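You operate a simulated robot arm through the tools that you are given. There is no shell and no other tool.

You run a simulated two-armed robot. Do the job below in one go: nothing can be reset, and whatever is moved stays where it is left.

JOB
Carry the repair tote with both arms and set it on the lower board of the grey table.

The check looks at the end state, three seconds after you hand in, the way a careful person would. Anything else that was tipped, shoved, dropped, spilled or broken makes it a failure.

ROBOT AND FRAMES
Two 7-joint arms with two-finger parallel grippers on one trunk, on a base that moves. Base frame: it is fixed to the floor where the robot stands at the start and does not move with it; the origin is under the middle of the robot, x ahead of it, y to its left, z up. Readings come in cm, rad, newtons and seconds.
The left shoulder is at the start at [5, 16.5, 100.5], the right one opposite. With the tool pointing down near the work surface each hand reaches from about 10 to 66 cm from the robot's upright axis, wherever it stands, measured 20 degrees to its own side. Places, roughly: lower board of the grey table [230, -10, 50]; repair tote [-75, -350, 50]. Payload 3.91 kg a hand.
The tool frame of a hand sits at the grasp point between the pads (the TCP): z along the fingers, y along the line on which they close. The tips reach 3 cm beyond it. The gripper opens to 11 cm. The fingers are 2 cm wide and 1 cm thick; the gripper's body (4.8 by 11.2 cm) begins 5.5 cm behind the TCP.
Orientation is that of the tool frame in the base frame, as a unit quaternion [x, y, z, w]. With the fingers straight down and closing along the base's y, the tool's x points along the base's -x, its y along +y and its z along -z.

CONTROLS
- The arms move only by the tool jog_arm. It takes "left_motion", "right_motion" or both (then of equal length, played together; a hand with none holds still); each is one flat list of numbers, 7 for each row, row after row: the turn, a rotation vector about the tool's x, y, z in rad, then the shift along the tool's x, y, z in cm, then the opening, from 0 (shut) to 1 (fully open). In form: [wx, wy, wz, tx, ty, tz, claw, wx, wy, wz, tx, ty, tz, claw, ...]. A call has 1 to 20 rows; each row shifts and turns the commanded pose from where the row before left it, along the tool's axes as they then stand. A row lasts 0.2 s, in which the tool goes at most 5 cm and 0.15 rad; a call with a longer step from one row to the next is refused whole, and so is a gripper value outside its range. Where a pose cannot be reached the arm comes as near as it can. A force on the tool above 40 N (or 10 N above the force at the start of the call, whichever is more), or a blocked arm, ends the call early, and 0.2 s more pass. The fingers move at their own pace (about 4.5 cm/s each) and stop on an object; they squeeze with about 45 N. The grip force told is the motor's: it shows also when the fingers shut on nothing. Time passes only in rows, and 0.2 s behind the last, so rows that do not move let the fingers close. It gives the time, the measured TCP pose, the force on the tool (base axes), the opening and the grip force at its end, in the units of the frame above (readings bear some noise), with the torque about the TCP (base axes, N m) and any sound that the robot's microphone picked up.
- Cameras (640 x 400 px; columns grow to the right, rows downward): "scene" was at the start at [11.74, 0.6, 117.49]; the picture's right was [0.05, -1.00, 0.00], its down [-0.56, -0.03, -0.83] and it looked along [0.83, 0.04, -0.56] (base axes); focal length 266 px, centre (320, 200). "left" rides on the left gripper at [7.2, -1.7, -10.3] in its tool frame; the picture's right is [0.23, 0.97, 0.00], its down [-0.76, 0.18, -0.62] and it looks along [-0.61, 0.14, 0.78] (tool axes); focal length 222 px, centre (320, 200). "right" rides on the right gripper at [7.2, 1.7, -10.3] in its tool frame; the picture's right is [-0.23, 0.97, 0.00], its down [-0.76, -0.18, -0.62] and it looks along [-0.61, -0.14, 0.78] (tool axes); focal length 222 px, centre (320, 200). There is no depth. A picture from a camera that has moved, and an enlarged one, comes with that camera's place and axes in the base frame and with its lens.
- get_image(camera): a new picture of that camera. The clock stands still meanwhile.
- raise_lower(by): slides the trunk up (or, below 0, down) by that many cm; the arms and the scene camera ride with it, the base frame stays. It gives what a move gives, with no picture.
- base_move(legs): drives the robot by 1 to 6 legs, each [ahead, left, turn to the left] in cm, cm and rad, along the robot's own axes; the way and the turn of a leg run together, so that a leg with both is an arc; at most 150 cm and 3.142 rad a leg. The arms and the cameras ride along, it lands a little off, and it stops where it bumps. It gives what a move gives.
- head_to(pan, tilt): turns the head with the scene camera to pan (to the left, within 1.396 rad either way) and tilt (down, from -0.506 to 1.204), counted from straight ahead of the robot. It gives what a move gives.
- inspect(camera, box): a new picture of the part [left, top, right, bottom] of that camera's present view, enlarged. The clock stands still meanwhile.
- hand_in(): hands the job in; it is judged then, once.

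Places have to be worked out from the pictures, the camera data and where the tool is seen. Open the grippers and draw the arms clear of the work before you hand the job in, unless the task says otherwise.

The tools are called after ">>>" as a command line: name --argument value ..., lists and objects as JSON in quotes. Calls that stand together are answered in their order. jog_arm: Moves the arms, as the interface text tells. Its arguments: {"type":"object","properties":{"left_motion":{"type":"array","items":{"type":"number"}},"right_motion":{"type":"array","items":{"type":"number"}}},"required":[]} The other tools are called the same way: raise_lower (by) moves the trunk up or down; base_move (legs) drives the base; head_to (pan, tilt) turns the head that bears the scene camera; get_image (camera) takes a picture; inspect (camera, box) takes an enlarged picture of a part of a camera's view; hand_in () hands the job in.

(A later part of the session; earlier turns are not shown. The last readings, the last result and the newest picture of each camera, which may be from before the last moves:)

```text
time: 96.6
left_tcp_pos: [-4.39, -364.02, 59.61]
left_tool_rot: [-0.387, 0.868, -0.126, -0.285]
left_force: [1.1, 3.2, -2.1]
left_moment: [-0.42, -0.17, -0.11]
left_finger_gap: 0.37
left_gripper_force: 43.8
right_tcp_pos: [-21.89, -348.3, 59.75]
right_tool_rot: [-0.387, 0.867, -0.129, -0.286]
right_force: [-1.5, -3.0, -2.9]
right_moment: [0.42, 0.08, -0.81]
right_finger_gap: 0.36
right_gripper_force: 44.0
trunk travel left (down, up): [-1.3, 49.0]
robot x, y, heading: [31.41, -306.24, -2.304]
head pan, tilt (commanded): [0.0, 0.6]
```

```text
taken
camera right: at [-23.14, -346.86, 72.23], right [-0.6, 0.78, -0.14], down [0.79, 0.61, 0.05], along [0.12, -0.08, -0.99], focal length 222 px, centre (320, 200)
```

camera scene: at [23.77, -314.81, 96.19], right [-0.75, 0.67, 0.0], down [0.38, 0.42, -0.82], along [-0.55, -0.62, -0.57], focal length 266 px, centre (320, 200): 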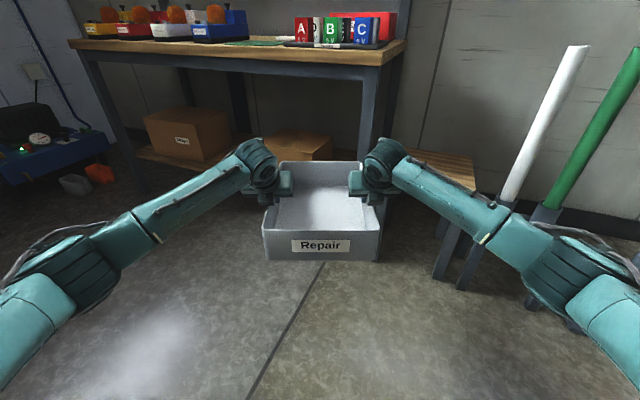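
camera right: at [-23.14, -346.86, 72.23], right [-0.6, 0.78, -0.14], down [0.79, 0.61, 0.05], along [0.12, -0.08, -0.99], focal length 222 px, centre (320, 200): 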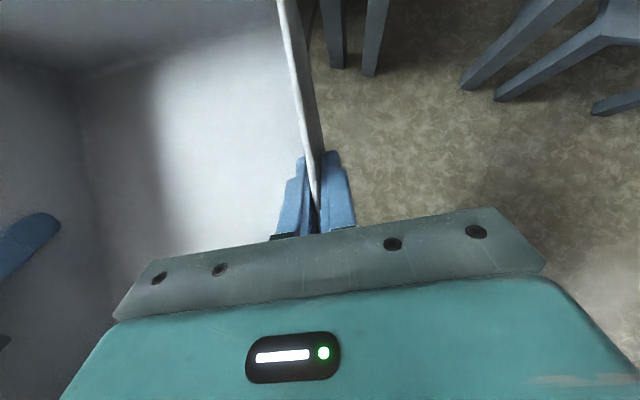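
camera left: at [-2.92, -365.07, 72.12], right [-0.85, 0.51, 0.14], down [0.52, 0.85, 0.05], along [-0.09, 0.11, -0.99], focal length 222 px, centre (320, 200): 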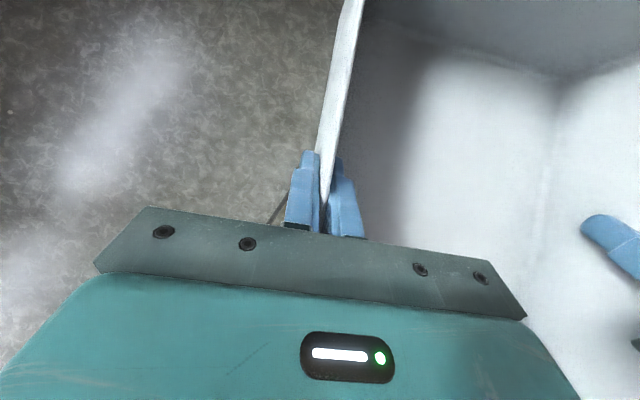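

The tote holds still in the grip and stays level. I finish the left turn to face along heading -1.117, which points the tote south over open floor.

>>> base_move --legs '[[0, 0, 0.6], [0, 0, 0.587]]'

>>> get_image --camera "scene"

>>> get_image --camera "left"

```text
time: 100.2
left_tcp_pos: [71.05, -361.83, 59.54]
left_tool_rot: [0.802, -0.508, 0.264, 0.169]
left_force: [-2.1, 2.5, -2.5]
left_moment: [0.26, -0.33, 0.03]
left_finger_gap: 0.4
left_gripper_force: 44.0
right_tcp_pos: [49.55, -371.84, 59.56]
right_tool_rot: [0.803, -0.508, 0.264, 0.167]
right_force: [2.8, -1.7, -1.6]
right_moment: [-0.23, 0.27, -0.65]
right_finger_gap: 0.38
right_gripper_force: 43.7
trunk travel left (down, up): [-1.3, 49.0]
robot x, y, heading: [31.88, -306.38, -1.131]
head pan, tilt (commanded): [0.0, 0.6]
```

```text
taken
camera scene: at [36.69, -316.67, 96.19], right [-0.9, -0.43, 0.0], down [-0.24, 0.51, -0.82], along [0.35, -0.74, -0.57], focal length 266 px, centre (320, 200)
```

scene: 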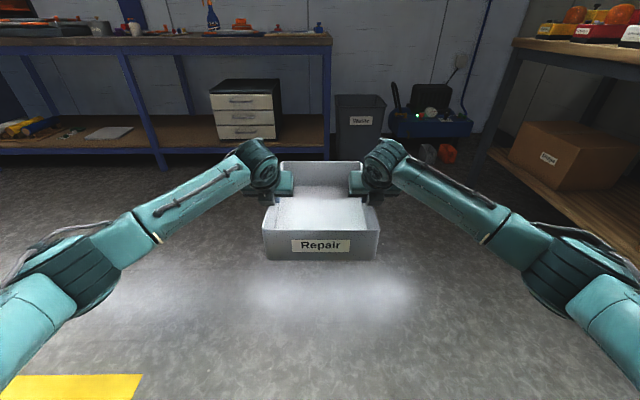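

```text
taken
camera left: at [72.43, -361.02, 72.11], right [-0.8, -0.58, 0.14], down [-0.58, 0.81, 0.05], along [-0.14, -0.04, -0.99], focal length 222 px, centre (320, 200)
```

left: 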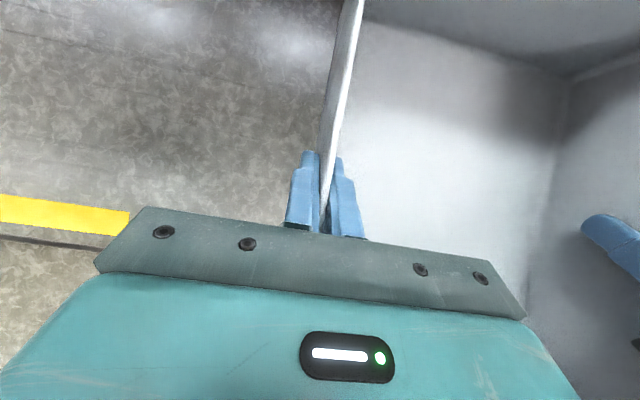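

Heading is now about -1.13 with the tote steady. Before reversing north I pan the head left to check where the floor cart is beside me, and right to check the other side.

>>> head_to --pan 1.39 --tilt 0.5

>>> get_image --camera "scene"

>>> head_to --pan -1.39 --tilt 0.4

>>> get_image --camera "scene"

```text
time: 101.8
left_tcp_pos: [70.97, -361.83, 59.57]
left_tool_rot: [0.803, -0.508, 0.263, 0.167]
left_force: [-2.3, 0.8, -1.8]
left_moment: [0.03, -0.46, 0.09]
left_finger_gap: 0.39
left_gripper_force: 43.7
right_tcp_pos: [49.71, -371.94, 59.68]
right_tool_rot: [0.803, -0.508, 0.264, 0.168]
right_force: [2.3, -1.1, -2.6]
right_moment: [0.04, 0.35, -0.52]
right_finger_gap: 0.4
right_gripper_force: 43.7
trunk travel left (down, up): [-1.3, 49.0]
robot x, y, heading: [31.75, -306.11, -1.126]
head pan, tilt (commanded): [1.389, 0.499]
```

```text
taken
camera scene: at [41.69, -306.34, 97.1], right [0.26, -0.97, 0.0], down [-0.46, -0.12, -0.88], along [0.85, 0.23, -0.48], focal length 266 px, centre (320, 200)
```

scene: 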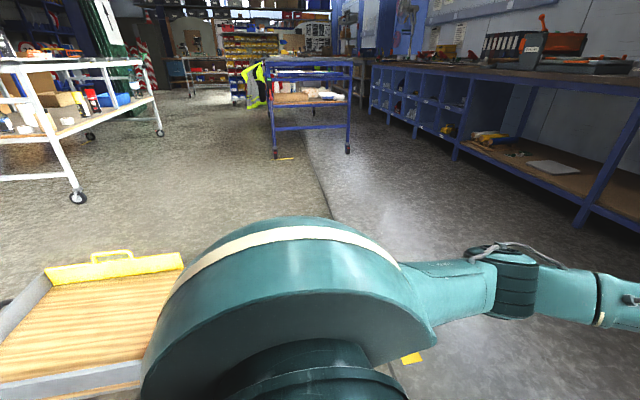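

```text
time: 104.2
left_tcp_pos: [71.06, -361.92, 59.51]
left_tool_rot: [0.803, -0.507, 0.263, 0.167]
left_force: [-2.0, 1.7, -2.6]
left_moment: [0.29, -0.26, 0.0]
left_finger_gap: 0.37
left_gripper_force: 43.7
right_tcp_pos: [49.72, -371.97, 59.67]
right_tool_rot: [0.803, -0.507, 0.265, 0.167]
right_force: [3.1, -1.7, -1.8]
right_moment: [-0.23, 0.2, -0.55]
right_finger_gap: 0.38
right_gripper_force: 43.8
trunk travel left (down, up): [-1.3, 49.0]
robot x, y, heading: [31.43, -306.26, -1.133]
head pan, tilt (commanded): [-1.389, 0.4]
```

```text
taken
camera scene: at [25.39, -314.11, 98.02], right [-0.59, 0.81, 0.0], down [0.32, 0.23, -0.92], along [-0.75, -0.54, -0.39], focal length 266 px, centre (320, 200)
```

scene: 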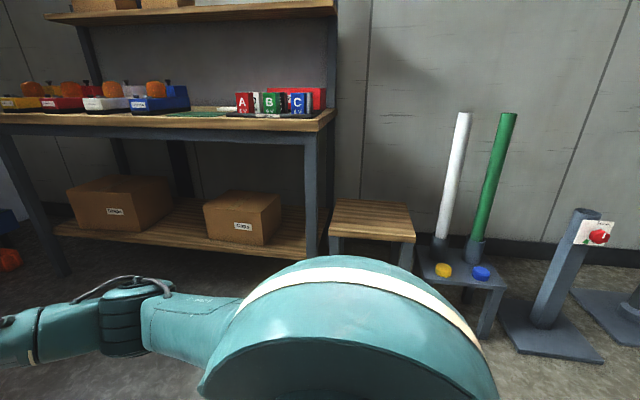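

The cart's west edge is about 50 cm to my left-rear side and the right side is free for ~80 cm. I slide 8 cm right for margin, trim the heading, and reverse north past the cart.

>>> base_move --legs '[[0, -8, 0.012], [-50, 0, 0]]'

>>> head_to --pan 1.39 --tilt 0.6

>>> get_image --camera "scene"

>>> get_image --camera "left"

```text
time: 108.2
left_tcp_pos: [42.25, -319.6, 59.5]
left_tool_rot: [0.806, -0.503, 0.264, 0.165]
left_force: [-2.6, 0.1, -3.3]
left_moment: [0.13, -0.37, 0.03]
left_finger_gap: 0.38
left_gripper_force: 43.2
right_tcp_pos: [20.99, -329.98, 59.6]
right_tool_rot: [0.806, -0.502, 0.266, 0.166]
right_force: [1.8, -1.7, -1.9]
right_moment: [-0.06, 0.3, -0.55]
right_finger_gap: 0.36
right_gripper_force: 43.7
trunk travel left (down, up): [-1.3, 49.0]
robot x, y, heading: [2.54, -264.73, -1.117]
head pan, tilt (commanded): [-1.389, 0.4]
```

```text
time: 110.6
left_tcp_pos: [42.17, -319.59, 59.5]
left_tool_rot: [0.806, -0.503, 0.264, 0.165]
left_force: [-2.1, 0.5, -3.6]
left_moment: [0.1, -0.35, 0.07]
left_finger_gap: 0.36
left_gripper_force: 44.0
right_tcp_pos: [21.01, -329.91, 59.67]
right_tool_rot: [0.806, -0.503, 0.265, 0.166]
right_force: [1.8, -1.6, -1.9]
right_moment: [-0.11, 0.28, -0.51]
right_finger_gap: 0.36
right_gripper_force: 44.0
trunk travel left (down, up): [-1.3, 49.0]
robot x, y, heading: [2.25, -264.45, -1.113]
head pan, tilt (commanded): [1.389, 0.6]
```

```text
taken
camera scene: at [12.01, -264.52, 96.19], right [0.27, -0.96, 0.0], down [-0.54, -0.15, -0.83], along [0.79, 0.22, -0.56], focal length 266 px, centre (320, 200)
```

scene: 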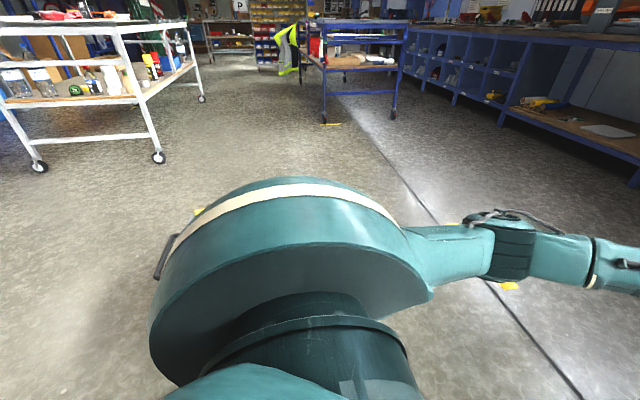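

```text
taken
camera left: at [43.72, -318.72, 72.08], right [-0.79, -0.59, 0.14], down [-0.59, 0.8, 0.05], along [-0.14, -0.04, -0.99], focal length 222 px, centre (320, 200)
```

left: 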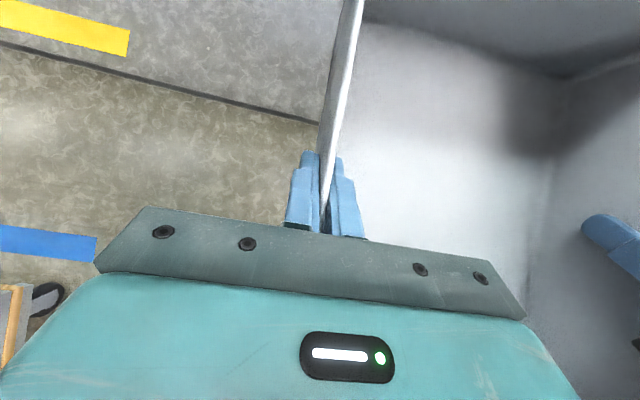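

The cart's corner shows in the left wrist view about 65 cm to my left, so I pass it with room to spare. I keep reversing 150 cm to get north of it.

>>> base_move --legs '[[-75, 0, 0], [-75, 0, 0]]'

>>> get_image --camera "scene"

>>> get_image --camera "left"

```text
time: 118.4
left_tcp_pos: [-24.57, -183.59, 59.54]
left_tool_rot: [0.807, -0.502, 0.264, 0.165]
left_force: [-1.3, 0.8, -2.5]
left_moment: [0.12, -0.36, 0.04]
left_finger_gap: 0.34
left_gripper_force: 43.6
right_tcp_pos: [-45.7, -193.98, 59.67]
right_tool_rot: [0.806, -0.502, 0.266, 0.166]
right_force: [2.9, -0.4, -2.6]
right_moment: [-0.12, 0.27, -0.53]
right_finger_gap: 0.39
right_gripper_force: 44.1
trunk travel left (down, up): [-1.3, 49.0]
robot x, y, heading: [-64.36, -128.13, -1.115]
head pan, tilt (commanded): [1.389, 0.6]
```

```text
taken
camera scene: at [-54.95, -128.56, 96.19], right [0.27, -0.96, 0.0], down [-0.54, -0.15, -0.83], along [0.79, 0.23, -0.57], focal length 266 px, centre (320, 200)
```

scene: 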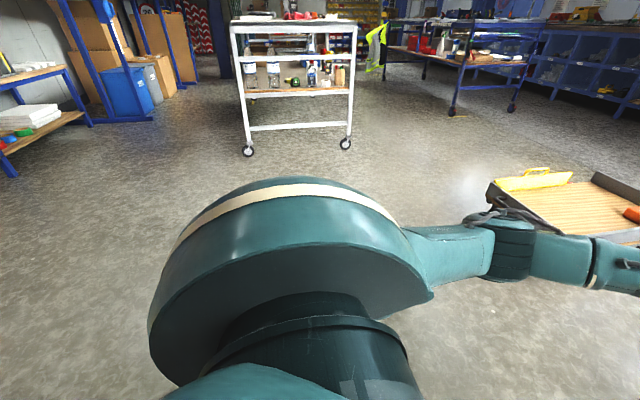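

```text
taken
camera left: at [-23.16, -182.71, 72.08], right [-0.79, -0.59, 0.14], down [-0.59, 0.8, 0.05], along [-0.14, -0.04, -0.99], focal length 222 px, centre (320, 200)
```

left: 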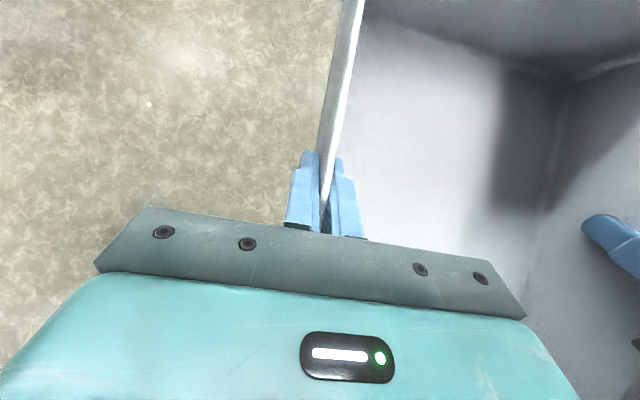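

I'm north of the cart, and the view shows the grey table end-on with its left legs near E≈115 as expected and a free aisle to its left. I move diagonally back-left into the aisle entrance.

>>> base_move --legs '[[-57, 57, 0], [-57, 57, 0]]'

>>> head_to --pan 1.2 --tilt 0.5

>>> get_image --camera "scene"

>>> head_to --pan 0.6 --tilt 0.45

>>> get_image --camera "scene"

```text
time: 128.9
left_tcp_pos: [26.18, -31.85, 59.4]
left_tool_rot: [0.802, -0.509, 0.263, 0.168]
left_force: [-2.0, 0.6, -3.2]
left_moment: [0.17, -0.3, 0.08]
left_finger_gap: 0.39
left_gripper_force: 43.9
right_tcp_pos: [4.85, -41.86, 59.51]
right_tool_rot: [0.803, -0.508, 0.265, 0.168]
right_force: [1.2, -1.6, -2.1]
right_moment: [-0.14, 0.24, -0.43]
right_finger_gap: 0.36
right_gripper_force: 43.6
trunk travel left (down, up): [-1.3, 49.0]
robot x, y, heading: [-13.1, 23.88, -1.126]
head pan, tilt (commanded): [1.389, 0.6]
```

```text
time: 129.6
left_tcp_pos: [26.25, -31.8, 59.41]
left_tool_rot: [0.803, -0.509, 0.263, 0.167]
left_force: [-0.3, -0.1, -2.3]
left_moment: [0.01, -0.34, 0.11]
left_finger_gap: 0.37
left_gripper_force: 43.8
right_tcp_pos: [4.79, -41.84, 59.55]
right_tool_rot: [0.802, -0.509, 0.264, 0.168]
right_force: [1.6, -0.8, -1.8]
right_moment: [0.04, 0.25, -0.31]
right_finger_gap: 0.37
right_gripper_force: 44.0
trunk travel left (down, up): [-1.3, 49.0]
robot x, y, heading: [-13.11, 23.55, -1.132]
head pan, tilt (commanded): [1.201, 0.499]
```

```text
taken
camera scene: at [-2.75, 22.08, 97.1], right [0.07, -1.0, 0.0], down [-0.48, -0.03, -0.88], along [0.88, 0.06, -0.48], focal length 266 px, centre (320, 200)
```

scene: 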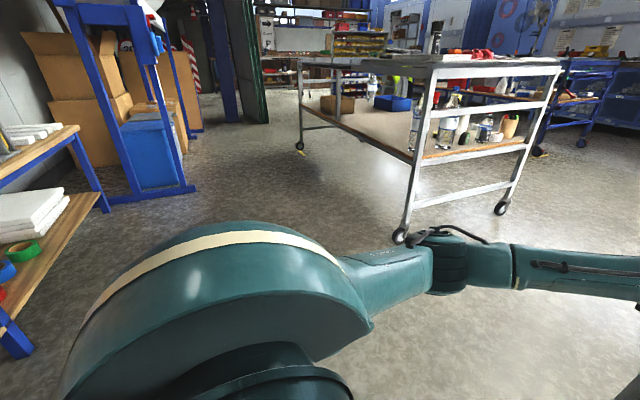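

```text
time: 130.6
left_tcp_pos: [26.29, -31.76, 59.52]
left_tool_rot: [0.803, -0.509, 0.262, 0.167]
left_force: [-1.8, 1.0, -2.6]
left_moment: [0.09, -0.34, 0.15]
left_finger_gap: 0.38
left_gripper_force: 43.7
right_tcp_pos: [4.97, -41.89, 59.68]
right_tool_rot: [0.802, -0.509, 0.264, 0.168]
right_force: [1.1, -0.2, -1.3]
right_moment: [-0.03, 0.25, -0.39]
right_finger_gap: 0.38
right_gripper_force: 43.8
trunk travel left (down, up): [-1.3, 49.0]
robot x, y, heading: [-13.13, 23.62, -1.128]
head pan, tilt (commanded): [0.6, 0.45]
```

```text
taken
camera scene: at [-3.88, 16.79, 97.55], right [-0.5, -0.86, 0.0], down [-0.38, 0.22, -0.9], along [0.78, -0.45, -0.44], focal length 266 px, centre (320, 200)
```

scene: 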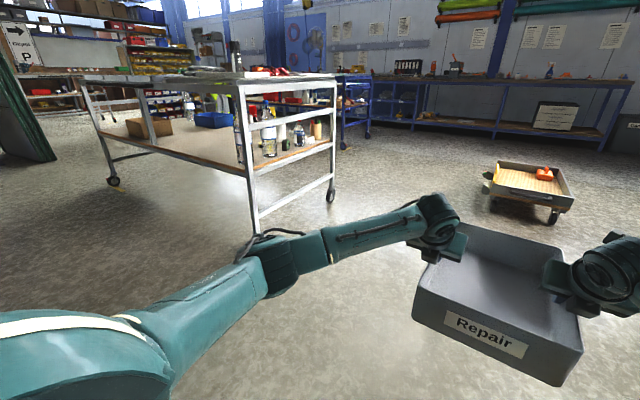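

I'm at the aisle entrance and can see the table's left long side. I zoom on the lower board to locate the mid-post and items.

>>> head_to --pan 1.1 --tilt 0.3

>>> inspect --camera "scene" --box '[240, 80, 540, 270]'

```text
time: 131.6
left_tcp_pos: [26.18, -31.67, 59.49]
left_tool_rot: [0.802, -0.509, 0.263, 0.168]
left_force: [-2.5, 0.0, -2.8]
left_moment: [0.11, -0.29, 0.12]
left_finger_gap: 0.38
left_gripper_force: 43.5
right_tcp_pos: [4.87, -41.84, 59.59]
right_tool_rot: [0.802, -0.508, 0.264, 0.168]
right_force: [1.9, -0.7, -2.8]
right_moment: [-0.09, 0.23, -0.4]
right_finger_gap: 0.37
right_gripper_force: 43.3
trunk travel left (down, up): [-1.3, 49.0]
robot x, y, heading: [-13.01, 24.13, -1.13]
head pan, tilt (commanded): [1.1, 0.3]
```

```text
2.11 times, centred on (390, 175) of scene
camera zoom: at [-2.49, 21.14, 98.94], right [-0.03, -1.0, 0.0], down [-0.3, 0.01, -0.96], along [0.95, -0.03, -0.3], focal length 560 px, centre (173, 253)
```

zoom: 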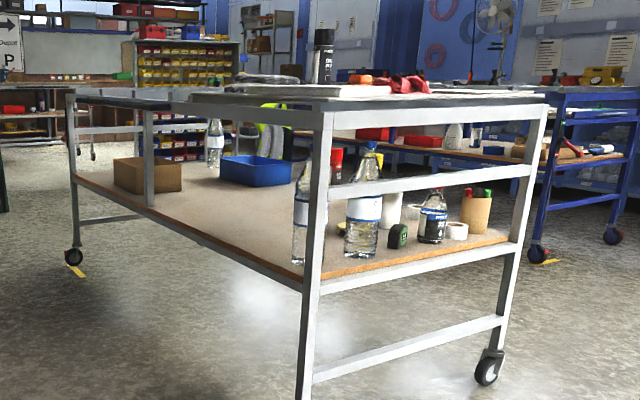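

The lower board is clear between the near-left leg (with bottles beside it) and the mid-post, so I'll place the tote there. I slide left 110 cm along the aisle, keeping about 15–20 cm between tote front and table edge.

>>> base_move --legs '[[-5, 55, 0.012], [0, 55, 0]]'

>>> head_to --pan 0.3 --tilt 0.45

>>> get_image --camera "scene"

>>> head_to --pan 1.1 --tilt 0.45

>>> get_image --camera "scene"

```text
time: 141.8
left_tcp_pos: [124.63, 23.58, 59.61]
left_tool_rot: [0.811, -0.495, 0.266, 0.163]
left_force: [-1.9, 1.5, -2.1]
left_moment: [0.2, -0.31, 0.11]
left_finger_gap: 0.36
left_gripper_force: 43.7
right_tcp_pos: [103.43, 12.65, 59.56]
right_tool_rot: [0.811, -0.494, 0.267, 0.163]
right_force: [0.8, -0.9, -2.5]
right_moment: [-0.18, 0.2, -0.4]
right_finger_gap: 0.37
right_gripper_force: 43.9
trunk travel left (down, up): [-1.3, 49.0]
robot x, y, heading: [83.39, 77.89, -1.09]
head pan, tilt (commanded): [1.1, 0.3]
```

```text
time: 142.9
left_tcp_pos: [124.41, 23.61, 59.61]
left_tool_rot: [0.811, -0.495, 0.265, 0.163]
left_force: [-1.2, 0.0, -2.8]
left_moment: [0.05, -0.27, 0.13]
left_finger_gap: 0.4
left_gripper_force: 43.6
right_tcp_pos: [103.45, 12.69, 59.76]
right_tool_rot: [0.811, -0.494, 0.267, 0.163]
right_force: [1.3, 0.2, -2.9]
right_moment: [-0.04, 0.27, -0.34]
right_finger_gap: 0.38
right_gripper_force: 43.8
trunk travel left (down, up): [-1.3, 49.0]
robot x, y, heading: [83.45, 78.24, -1.098]
head pan, tilt (commanded): [0.3, 0.45]
```

```text
taken
camera scene: at [91.07, 68.81, 97.55], right [-0.71, -0.7, 0.0], down [-0.31, 0.31, -0.9], along [0.63, -0.64, -0.44], focal length 266 px, centre (320, 200)
```

scene: 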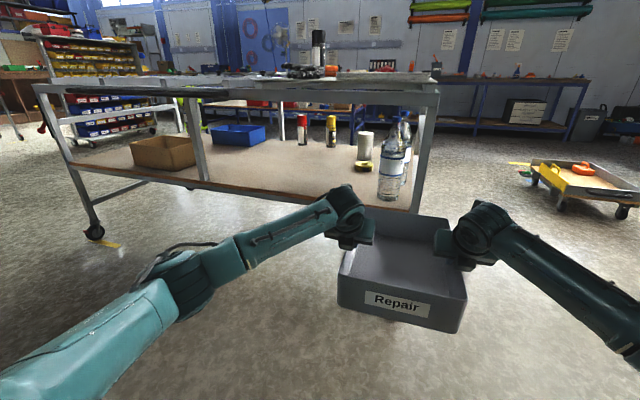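

```text
time: 144.1
left_tcp_pos: [124.32, 23.5, 59.49]
left_tool_rot: [0.811, -0.494, 0.266, 0.162]
left_force: [-1.1, 0.7, -1.9]
left_moment: [0.12, -0.28, 0.16]
left_finger_gap: 0.38
left_gripper_force: 43.9
right_tcp_pos: [103.44, 12.58, 59.52]
right_tool_rot: [0.811, -0.494, 0.268, 0.163]
right_force: [0.7, -0.7, -1.6]
right_moment: [-0.09, 0.26, -0.35]
right_finger_gap: 0.37
right_gripper_force: 44.2
trunk travel left (down, up): [-1.3, 49.0]
robot x, y, heading: [83.27, 78.17, -1.091]
head pan, tilt (commanded): [1.1, 0.45]
```

```text
taken
camera scene: at [93.81, 75.41, 97.55], right [0.01, -1.0, 0.0], down [-0.44, 0.0, -0.9], along [0.9, 0.01, -0.44], focal length 266 px, centre (320, 200)
```

scene: 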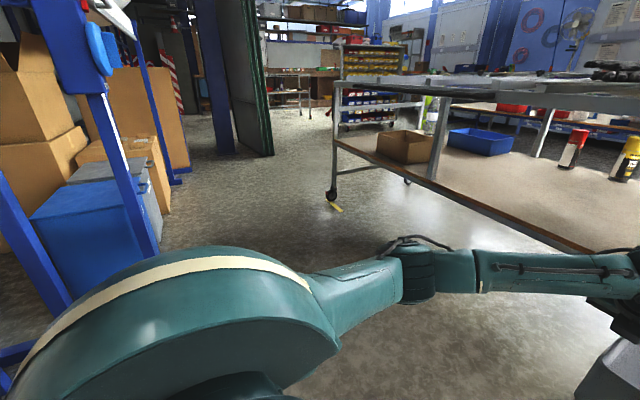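

The lower bay between the near-left leg (≈E107) and the mid-post (≈E200) is free apart from bottles near the leg; underside of the top rail is about z 85.6 and my wrists reach about z 80, so there is room. I slide left another 44 cm to centre on the bay and look square on.

>>> base_move --legs '[[0, 44.5, -0.01]]'

>>> head_to --pan 0.0 --tilt 0.3

>>> get_image --camera "scene"

>>> inspect --camera "scene" --box '[160, 60, 480, 260]'

```text
time: 148.6
left_tcp_pos: [163.98, 43.68, 59.47]
left_tool_rot: [0.81, -0.497, 0.266, 0.163]
left_force: [-1.8, 0.1, -3.1]
left_moment: [0.14, -0.24, 0.14]
left_finger_gap: 0.37
left_gripper_force: 44.1
right_tcp_pos: [142.85, 33.05, 59.57]
right_tool_rot: [0.809, -0.497, 0.267, 0.164]
right_force: [2.2, -0.4, -2.8]
right_moment: [-0.14, 0.2, -0.35]
right_finger_gap: 0.39
right_gripper_force: 43.4
trunk travel left (down, up): [-1.3, 49.0]
robot x, y, heading: [123.85, 98.37, -1.104]
head pan, tilt (commanded): [1.1, 0.45]
```

```text
time: 149.9
left_tcp_pos: [163.94, 43.54, 59.49]
left_tool_rot: [0.81, -0.497, 0.266, 0.163]
left_force: [-1.2, 0.1, -3.2]
left_moment: [0.1, -0.32, 0.13]
left_finger_gap: 0.4
left_gripper_force: 44.2
right_tcp_pos: [142.98, 32.96, 59.7]
right_tool_rot: [0.809, -0.497, 0.267, 0.163]
right_force: [2.1, -0.2, -2.2]
right_moment: [-0.04, 0.23, -0.32]
right_finger_gap: 0.36
right_gripper_force: 43.8
trunk travel left (down, up): [-1.3, 49.0]
robot x, y, heading: [123.34, 98.2, -1.102]
head pan, tilt (commanded): [0.0, 0.3]
```

```text
taken
camera scene: at [128.75, 87.5, 98.94], right [-0.89, -0.45, 0.0], down [-0.13, 0.26, -0.96], along [0.43, -0.85, -0.3], focal length 266 px, centre (320, 200)
```

scene: 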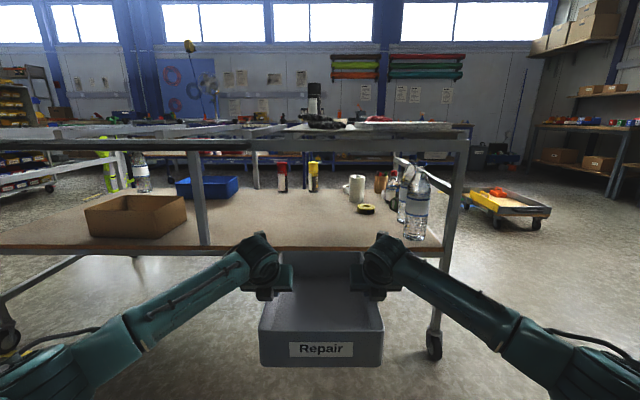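

```text
2.00 times, centred on (320, 160) of scene
camera zoom: at [128.75, 87.5, 98.94], right [-0.89, -0.45, 0.0], down [-0.13, 0.26, -0.96], along [0.43, -0.85, -0.3], focal length 532 px, centre (320, 280)
```

zoom: 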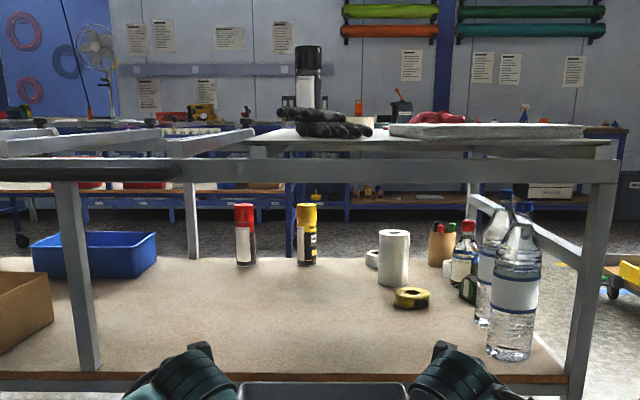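

The view is square to the table: board edge about 106 cm ahead, rail underside about z 87, mid-post 45 cm left, nearest bottle 36 cm right, so straight ahead is free. I raise the tote 1.5 cm for margin over the board and drive 16 cm closer to measure the board height.

>>> jog_arm --left_motion '[0, 0, 0, 0.119, 0, -0.161, 0, 0, 0, 0, 0.119, 0, -0.161, 0, 0, 0, 0, 0.119, 0, -0.161, 0, 0, 0, 0, 0.119, 0, -0.161, 0, 0, 0, 0, 0.119, 0, -0.161, 0, 0, 0, 0, 0.119, 0, -0.161, 0, 0, 0, 0, 0.119, 0, -0.161, 0]' --right_motion '[0, 0, 0, 0.119, 0, -0.161, 0, 0, 0, 0, 0.119, 0, -0.161, 0, 0, 0, 0, 0.119, 0, -0.161, 0, 0, 0, 0, 0.119, 0, -0.161, 0, 0, 0, 0, 0.119, 0, -0.161, 0, 0, 0, 0, 0.119, 0, -0.161, 0, 0, 0, 0, 0.119, 0, -0.161, 0]'

>>> base_move --legs '[[16, 0, 0]]'

>>> head_to --pan 0.0 --tilt 0.5

>>> get_image --camera "scene"

>>> get_image --camera "left"

>>> get_image --camera "right"

```text
time: 151.5
left_tcp_pos: [164.14, 43.67, 60.9]
left_tool_rot: [0.809, -0.498, 0.266, 0.163]
left_force: [-3.2, -1.4, -4.7]
left_moment: [0.13, -0.79, 0.54]
left_finger_gap: 0.39
left_gripper_force: 43.9
right_tcp_pos: [143.0, 33.14, 61.02]
right_tool_rot: [0.809, -0.497, 0.267, 0.164]
right_force: [3.6, 1.2, -0.5]
right_moment: [0.09, 0.4, -0.43]
right_finger_gap: 0.37
right_gripper_force: 44.4
trunk travel left (down, up): [-1.3, 49.0]
robot x, y, heading: [122.91, 98.17, -1.104]
head pan, tilt (commanded): [0.0, 0.3]
```

```text
time: 152.9
left_tcp_pos: [170.98, 30.02, 60.88]
left_tool_rot: [0.81, -0.497, 0.266, 0.163]
left_force: [-4.6, -4.6, -5.6]
left_moment: [0.29, -0.85, 0.71]
left_finger_gap: 0.4
left_gripper_force: 44.3
right_tcp_pos: [149.97, 19.26, 60.92]
right_tool_rot: [0.81, -0.496, 0.268, 0.163]
right_force: [4.0, 4.8, 1.2]
right_moment: [0.11, 0.16, -0.28]
right_finger_gap: 0.4
right_gripper_force: 44.1
trunk travel left (down, up): [-1.3, 49.0]
robot x, y, heading: [130.29, 84.04, -1.102]
head pan, tilt (commanded): [0.0, 0.3]
```

```text
time: 153.6
left_tcp_pos: [170.98, 29.97, 60.82]
left_tool_rot: [0.81, -0.497, 0.266, 0.163]
left_force: [-1.2, -0.5, -3.4]
left_moment: [0.1, -0.53, 0.44]
left_finger_gap: 0.35
left_gripper_force: 44.3
right_tcp_pos: [150.0, 19.37, 60.95]
right_tool_rot: [0.81, -0.496, 0.267, 0.163]
right_force: [2.0, 0.3, -1.0]
right_moment: [0.03, 0.35, -0.44]
right_finger_gap: 0.42
right_gripper_force: 44.0
trunk travel left (down, up): [-1.3, 49.0]
robot x, y, heading: [130.18, 84.75, -1.101]
head pan, tilt (commanded): [0.0, 0.499]
```

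```text
taken
camera scene: at [135.63, 73.98, 97.1], right [-0.89, -0.45, 0.0], down [-0.22, 0.43, -0.88], along [0.4, -0.78, -0.48], focal length 266 px, centre (320, 200)
```

scene: 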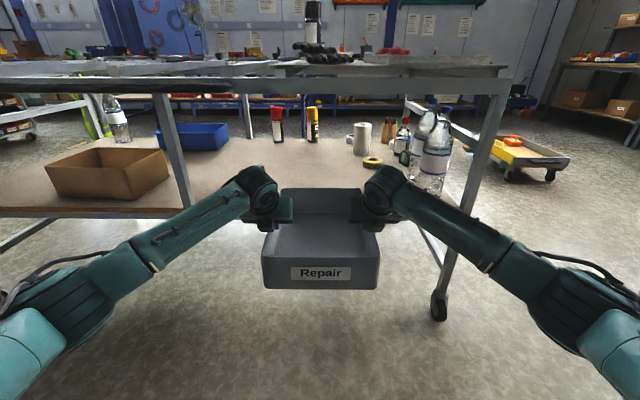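

```text
taken
camera left: at [172.46, 30.9, 73.46], right [-0.79, -0.6, 0.13], down [-0.6, 0.8, 0.05], along [-0.14, -0.04, -0.99], focal length 222 px, centre (320, 200)
```

left: 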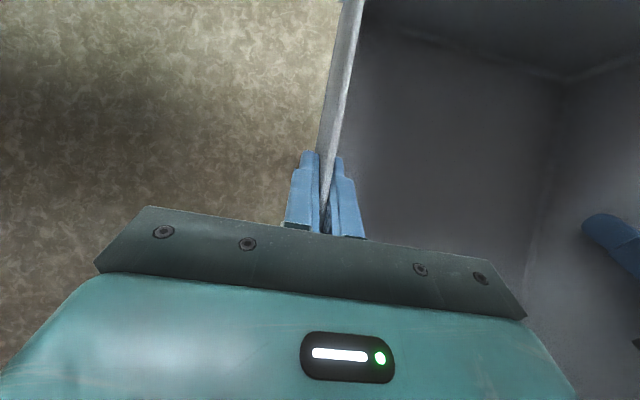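

```text
taken
camera right: at [148.23, 18.85, 73.58], right [-0.95, -0.28, -0.14], down [-0.29, 0.96, 0.05], along [0.12, 0.09, -0.99], focal length 222 px, centre (320, 200)
```

right: 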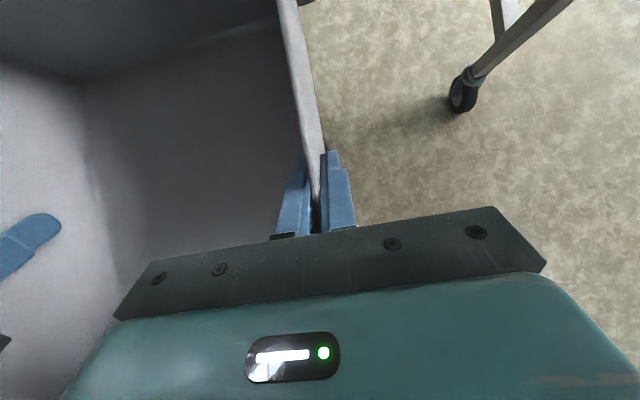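

>>> inspect --camera "scene" --box '[90, 150, 250, 250]'

>>> inspect --camera "scene" --box '[380, 150, 540, 250]'

>>> inspect --camera "scene" --box '[400, 240, 500, 330]'

```text
4.00 times, centred on (170, 200) of scene
camera zoom: at [135.63, 73.98, 97.1], right [-0.89, -0.45, 0.0], down [-0.22, 0.43, -0.88], along [0.4, -0.78, -0.48], focal length 1064 px, centre (920, 200)
```

zoom: 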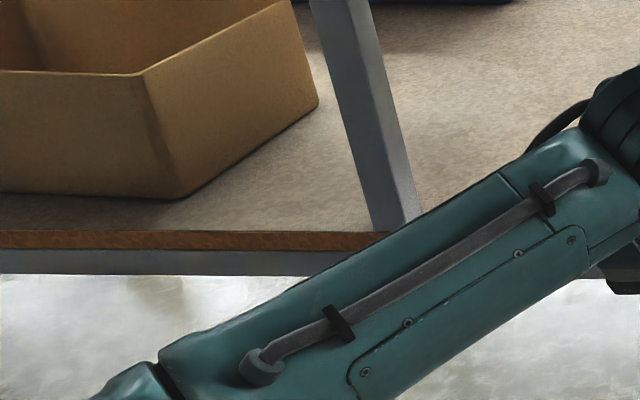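

```text
4.00 times, centred on (460, 200) of scene
camera zoom: at [135.63, 73.98, 97.1], right [-0.89, -0.45, 0.0], down [-0.22, 0.43, -0.88], along [0.4, -0.78, -0.48], focal length 1064 px, centre (-240, 200)
```

zoom: 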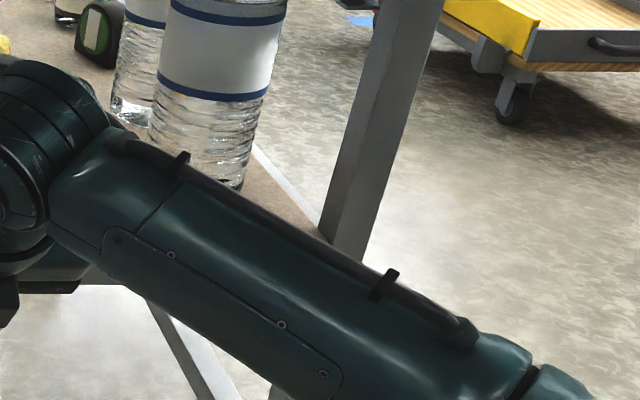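

```text
4.44 times, centred on (450, 285) of scene
camera zoom: at [135.63, 73.98, 97.1], right [-0.89, -0.45, 0.0], down [-0.22, 0.43, -0.88], along [0.4, -0.78, -0.48], focal length 1182 px, centre (-258, -178)
```

zoom: 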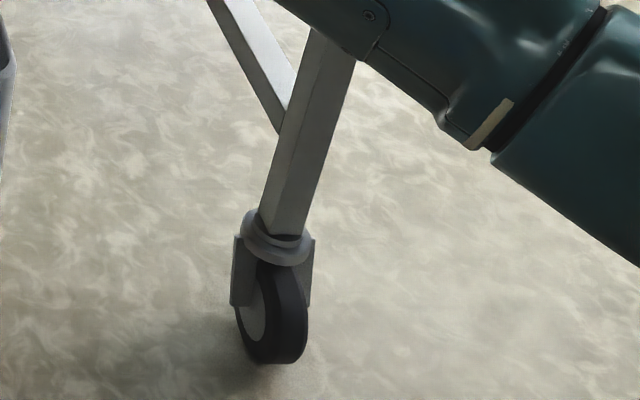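

The board edge line fits z≈50 at about 92 cm ahead; the tote front is at about 83 and its underside near z 53.5. I advance 14 cm so the tote's front just passes over the edge and check from the wrist cameras.

>>> base_move --legs '[[14, 0, 0]]'

>>> get_image --camera "left"

>>> get_image --camera "right"

>>> get_image --camera "scene"

```text
time: 154.9
left_tcp_pos: [177.14, 17.54, 60.88]
left_tool_rot: [0.809, -0.498, 0.265, 0.163]
left_force: [-0.5, -2.1, -3.6]
left_moment: [0.19, -0.66, 0.51]
left_finger_gap: 0.36
left_gripper_force: 43.9
right_tcp_pos: [156.2, 6.99, 61.05]
right_tool_rot: [0.81, -0.497, 0.267, 0.163]
right_force: [1.6, 0.8, -1.0]
right_moment: [-0.04, 0.34, -0.37]
right_finger_gap: 0.36
right_gripper_force: 44.1
trunk travel left (down, up): [-1.3, 49.0]
robot x, y, heading: [136.79, 71.66, -1.098]
head pan, tilt (commanded): [0.0, 0.499]
```

```text
taken
camera left: at [178.66, 18.52, 73.48], right [-0.79, -0.6, 0.13], down [-0.6, 0.8, 0.05], along [-0.14, -0.04, -0.99], focal length 222 px, centre (320, 200)
```

left: 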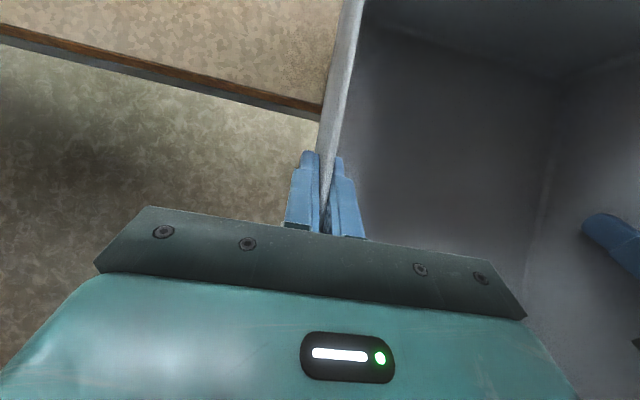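

```text
taken
camera right: at [154.4, 6.5, 73.6], right [-0.95, -0.28, -0.14], down [-0.29, 0.96, 0.05], along [0.12, 0.09, -0.99], focal length 222 px, centre (320, 200)
```

right: 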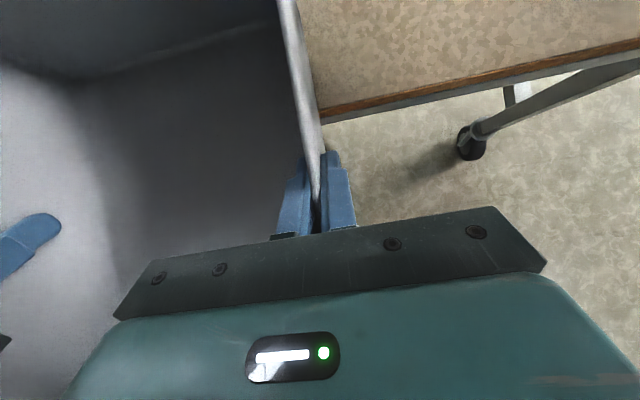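

```text
taken
camera scene: at [141.89, 61.65, 97.1], right [-0.89, -0.45, 0.0], down [-0.22, 0.43, -0.88], along [0.4, -0.78, -0.48], focal length 266 px, centre (320, 200)
```

scene: 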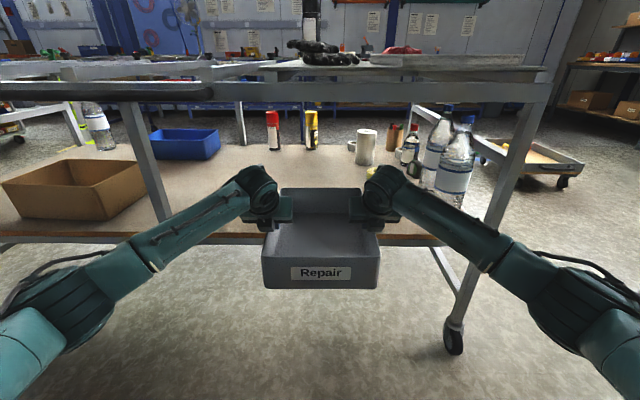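

>>> inspect --camera "scene" --box '[0, 180, 160, 280]'

>>> inspect --camera "left" --box '[200, 0, 400, 140]'

>>> inspect --camera "right" --box '[240, 0, 440, 140]'

```text
4.00 times, centred on (80, 230) of scene
camera zoom: at [141.89, 61.65, 97.1], right [-0.89, -0.45, 0.0], down [-0.22, 0.43, -0.88], along [0.4, -0.78, -0.48], focal length 1064 px, centre (1280, 80)
```

zoom: 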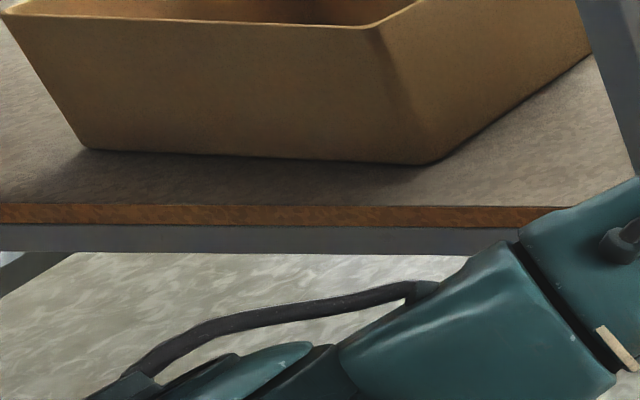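

```text
2.86 times, centred on (300, 70) of left
camera zoom: at [178.66, 18.52, 73.48], right [-0.79, -0.6, 0.13], down [-0.6, 0.8, 0.05], along [-0.14, -0.04, -0.99], focal length 635 px, centre (377, 571)
```

zoom: 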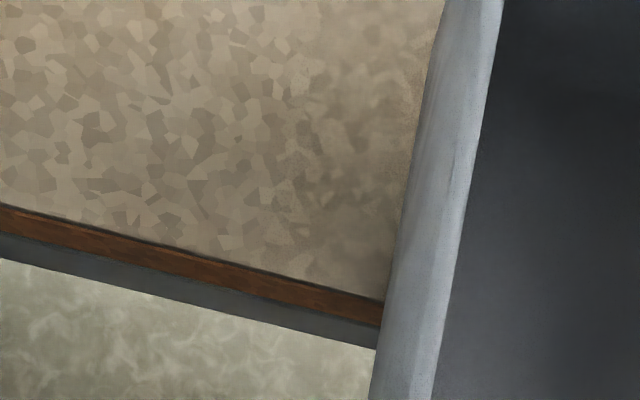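

```text
2.86 times, centred on (340, 70) of right
camera zoom: at [154.4, 6.5, 73.6], right [-0.95, -0.28, -0.14], down [-0.29, 0.96, 0.05], along [0.12, 0.09, -0.99], focal length 635 px, centre (263, 571)
```

zoom: 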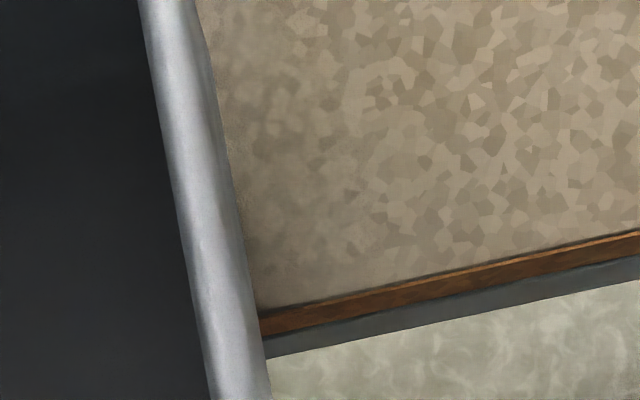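

Triangulating the board edge gives board z≈52 (edge about 7.5 cm ahead of the hands), so I raise the tote 1 cm more to be safe. My elbows may come close to the bottle and mid-post on entry, so I measure the elbow positions by panning the head.

>>> jog_arm --left_motion '[0, 0, 0, 0.119, 0, -0.161, 0, 0, 0, 0, 0.119, 0, -0.161, 0, 0, 0, 0, 0.119, 0, -0.161, 0, 0, 0, 0, 0.119, 0, -0.161, 0, 0, 0, 0, 0.119, 0, -0.161, 0]' --right_motion '[0, 0, 0, 0.119, 0, -0.161, 0, 0, 0, 0, 0.119, 0, -0.161, 0, 0, 0, 0, 0.119, 0, -0.161, 0, 0, 0, 0, 0.119, 0, -0.161, 0, 0, 0, 0, 0.119, 0, -0.161, 0]'

>>> head_to --pan -0.95 --tilt 0.5

>>> get_image --camera "scene"

>>> head_to --pan -0.15 --tilt 0.5

>>> get_image --camera "scene"

```text
time: 156.1
left_tcp_pos: [177.16, 17.69, 61.99]
left_tool_rot: [0.81, -0.497, 0.265, 0.163]
left_force: [-3.3, -2.3, -2.6]
left_moment: [0.17, -0.6, 0.5]
left_finger_gap: 0.37
left_gripper_force: 44.0
right_tcp_pos: [156.23, 6.95, 62.18]
right_tool_rot: [0.81, -0.496, 0.267, 0.163]
right_force: [3.3, 0.6, -1.2]
right_moment: [-0.06, 0.51, -0.62]
right_finger_gap: 0.34
right_gripper_force: 43.1
trunk travel left (down, up): [-1.3, 49.0]
robot x, y, heading: [136.43, 72.5, -1.108]
head pan, tilt (commanded): [0.0, 0.499]
```

```text
time: 157.3
left_tcp_pos: [177.25, 17.57, 61.96]
left_tool_rot: [0.809, -0.498, 0.265, 0.163]
left_force: [-4.4, -1.7, -3.9]
left_moment: [0.24, -0.63, 0.61]
left_finger_gap: 0.37
left_gripper_force: 44.2
right_tcp_pos: [156.16, 6.86, 61.95]
right_tool_rot: [0.809, -0.497, 0.268, 0.164]
right_force: [4.2, 2.1, -0.6]
right_moment: [-0.12, 0.44, -0.52]
right_finger_gap: 0.37
right_gripper_force: 43.6
trunk travel left (down, up): [-1.3, 49.0]
robot x, y, heading: [136.74, 72.29, -1.107]
head pan, tilt (commanded): [-0.949, 0.499]
```

```text
taken
camera scene: at [133.58, 61.68, 97.1], right [-0.89, 0.46, 0.0], down [0.22, 0.43, -0.88], along [-0.4, -0.78, -0.48], focal length 266 px, centre (320, 200)
```

scene: 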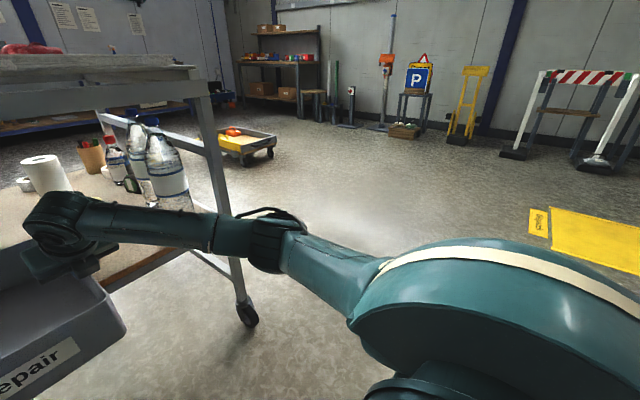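

```text
time: 158.5
left_tcp_pos: [177.24, 17.58, 61.9]
left_tool_rot: [0.809, -0.498, 0.265, 0.164]
left_force: [-4.9, -2.9, -3.5]
left_moment: [0.35, -0.62, 0.64]
left_finger_gap: 0.39
left_gripper_force: 44.0
right_tcp_pos: [156.31, 6.88, 62.07]
right_tool_rot: [0.809, -0.497, 0.267, 0.164]
right_force: [4.7, 2.8, -1.1]
right_moment: [-0.22, 0.34, -0.49]
right_finger_gap: 0.37
right_gripper_force: 44.3
trunk travel left (down, up): [-1.3, 49.0]
robot x, y, heading: [136.44, 72.27, -1.1]
head pan, tilt (commanded): [-0.15, 0.499]
```

```text
taken
camera scene: at [140.63, 61.12, 97.1], right [-0.95, -0.31, 0.0], down [-0.15, 0.45, -0.88], along [0.28, -0.83, -0.48], focal length 266 px, centre (320, 200)
```

scene: 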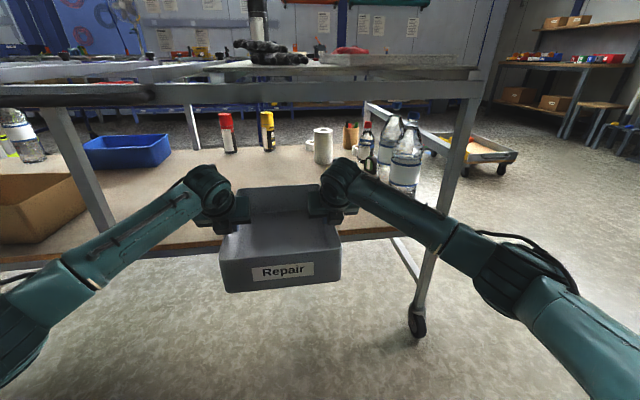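

The elbows turn out to be 35 cm behind the hands and only ±28 cm out, so they stay well outside the table, and wrist tops (z≈83) pass under the rail (z≈88). I advance 13 cm and check.

>>> base_move --legs '[[13, 0, 0]]'

>>> get_image --camera "scene"

>>> get_image --camera "left"

>>> get_image --camera "right"

```text
time: 159.8
left_tcp_pos: [183.21, 5.79, 61.86]
left_tool_rot: [0.81, -0.498, 0.265, 0.163]
left_force: [-5.2, -3.5, -3.5]
left_moment: [0.41, -0.65, 0.66]
left_finger_gap: 0.4
left_gripper_force: 44.0
right_tcp_pos: [162.15, -4.93, 62.12]
right_tool_rot: [0.809, -0.497, 0.267, 0.164]
right_force: [5.0, 2.8, -1.7]
right_moment: [-0.21, 0.31, -0.5]
right_finger_gap: 0.37
right_gripper_force: 43.8
trunk travel left (down, up): [-1.3, 49.0]
robot x, y, heading: [142.45, 60.35, -1.102]
head pan, tilt (commanded): [-0.15, 0.499]
```

```text
taken
camera scene: at [146.57, 49.45, 97.1], right [-0.95, -0.31, 0.0], down [-0.15, 0.45, -0.88], along [0.28, -0.83, -0.48], focal length 266 px, centre (320, 200)
```

scene: 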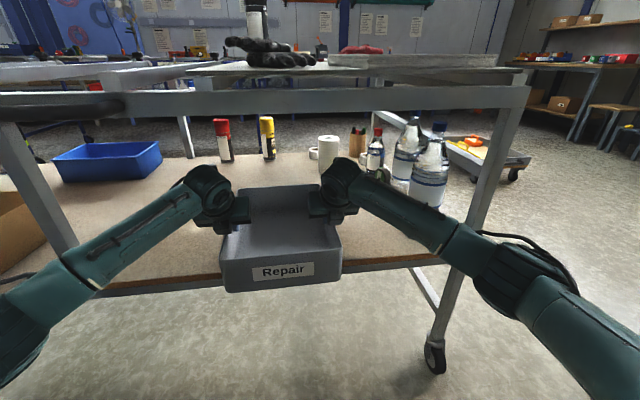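

```text
taken
camera left: at [184.61, 6.81, 74.49], right [-0.79, -0.6, 0.13], down [-0.6, 0.8, 0.05], along [-0.14, -0.04, -0.99], focal length 222 px, centre (320, 200)
```

left: 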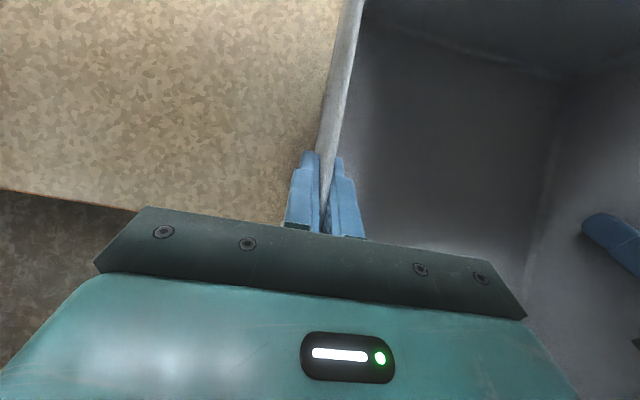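

```text
taken
camera right: at [160.36, -5.21, 74.61], right [-0.95, -0.28, -0.14], down [-0.29, 0.96, 0.05], along [0.12, 0.09, -0.99], focal length 222 px, centre (320, 200)
```

right: 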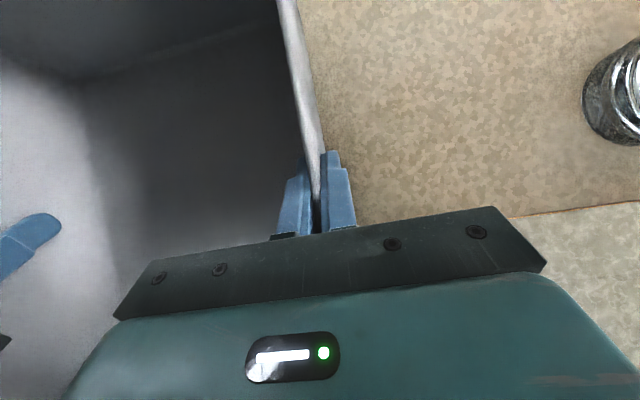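

All clear; the board edge is now under the hands (edge position about 5.5 cm behind the tote centre) and the bottle is well off to the right. I advance the last 13 cm.

>>> base_move --legs '[[13, 0, 0]]'

>>> get_image --camera "scene"

>>> get_image --camera "left"

>>> get_image --camera "right"

```text
time: 161.1
left_tcp_pos: [188.97, -5.67, 61.84]
left_tool_rot: [0.81, -0.497, 0.265, 0.164]
left_force: [-0.7, -0.4, -3.0]
left_moment: [0.14, -0.52, 0.53]
left_finger_gap: 0.38
left_gripper_force: 43.5
right_tcp_pos: [167.95, -16.28, 61.97]
right_tool_rot: [0.81, -0.496, 0.268, 0.163]
right_force: [1.5, 1.2, -1.7]
right_moment: [-0.11, 0.44, -0.55]
right_finger_gap: 0.39
right_gripper_force: 44.1
trunk travel left (down, up): [-1.3, 49.0]
robot x, y, heading: [148.35, 49.09, -1.097]
head pan, tilt (commanded): [-0.15, 0.499]
```

```text
taken
camera scene: at [152.43, 37.87, 97.1], right [-0.95, -0.31, 0.0], down [-0.15, 0.45, -0.88], along [0.28, -0.83, -0.48], focal length 266 px, centre (320, 200)
```

scene: 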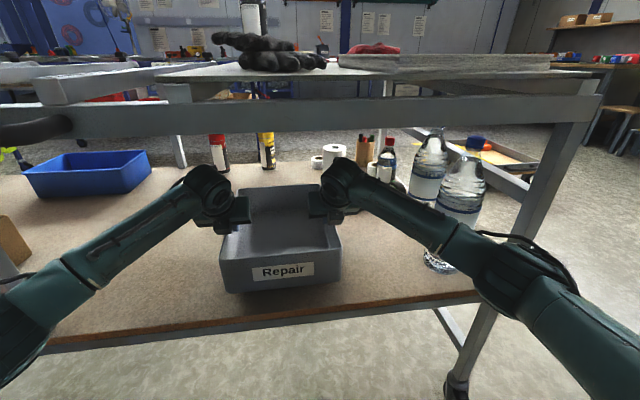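

```text
taken
camera left: at [190.42, -4.81, 74.49], right [-0.79, -0.6, 0.13], down [-0.6, 0.8, 0.05], along [-0.14, -0.04, -0.99], focal length 222 px, centre (320, 200)
```

left: 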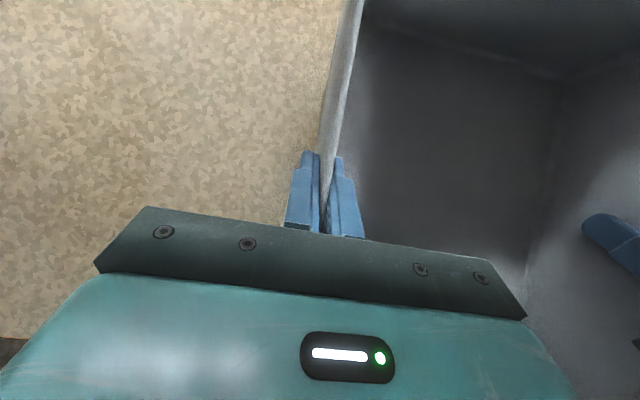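

```text
taken
camera right: at [166.16, -16.8, 74.61], right [-0.95, -0.28, -0.14], down [-0.29, 0.96, 0.05], along [0.12, 0.09, -0.99], focal length 222 px, centre (320, 200)
```

right: 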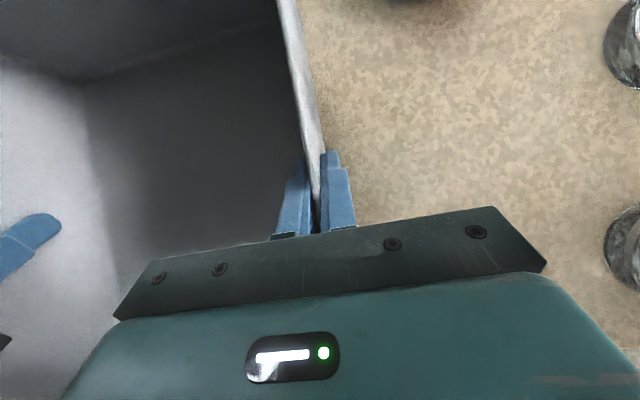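

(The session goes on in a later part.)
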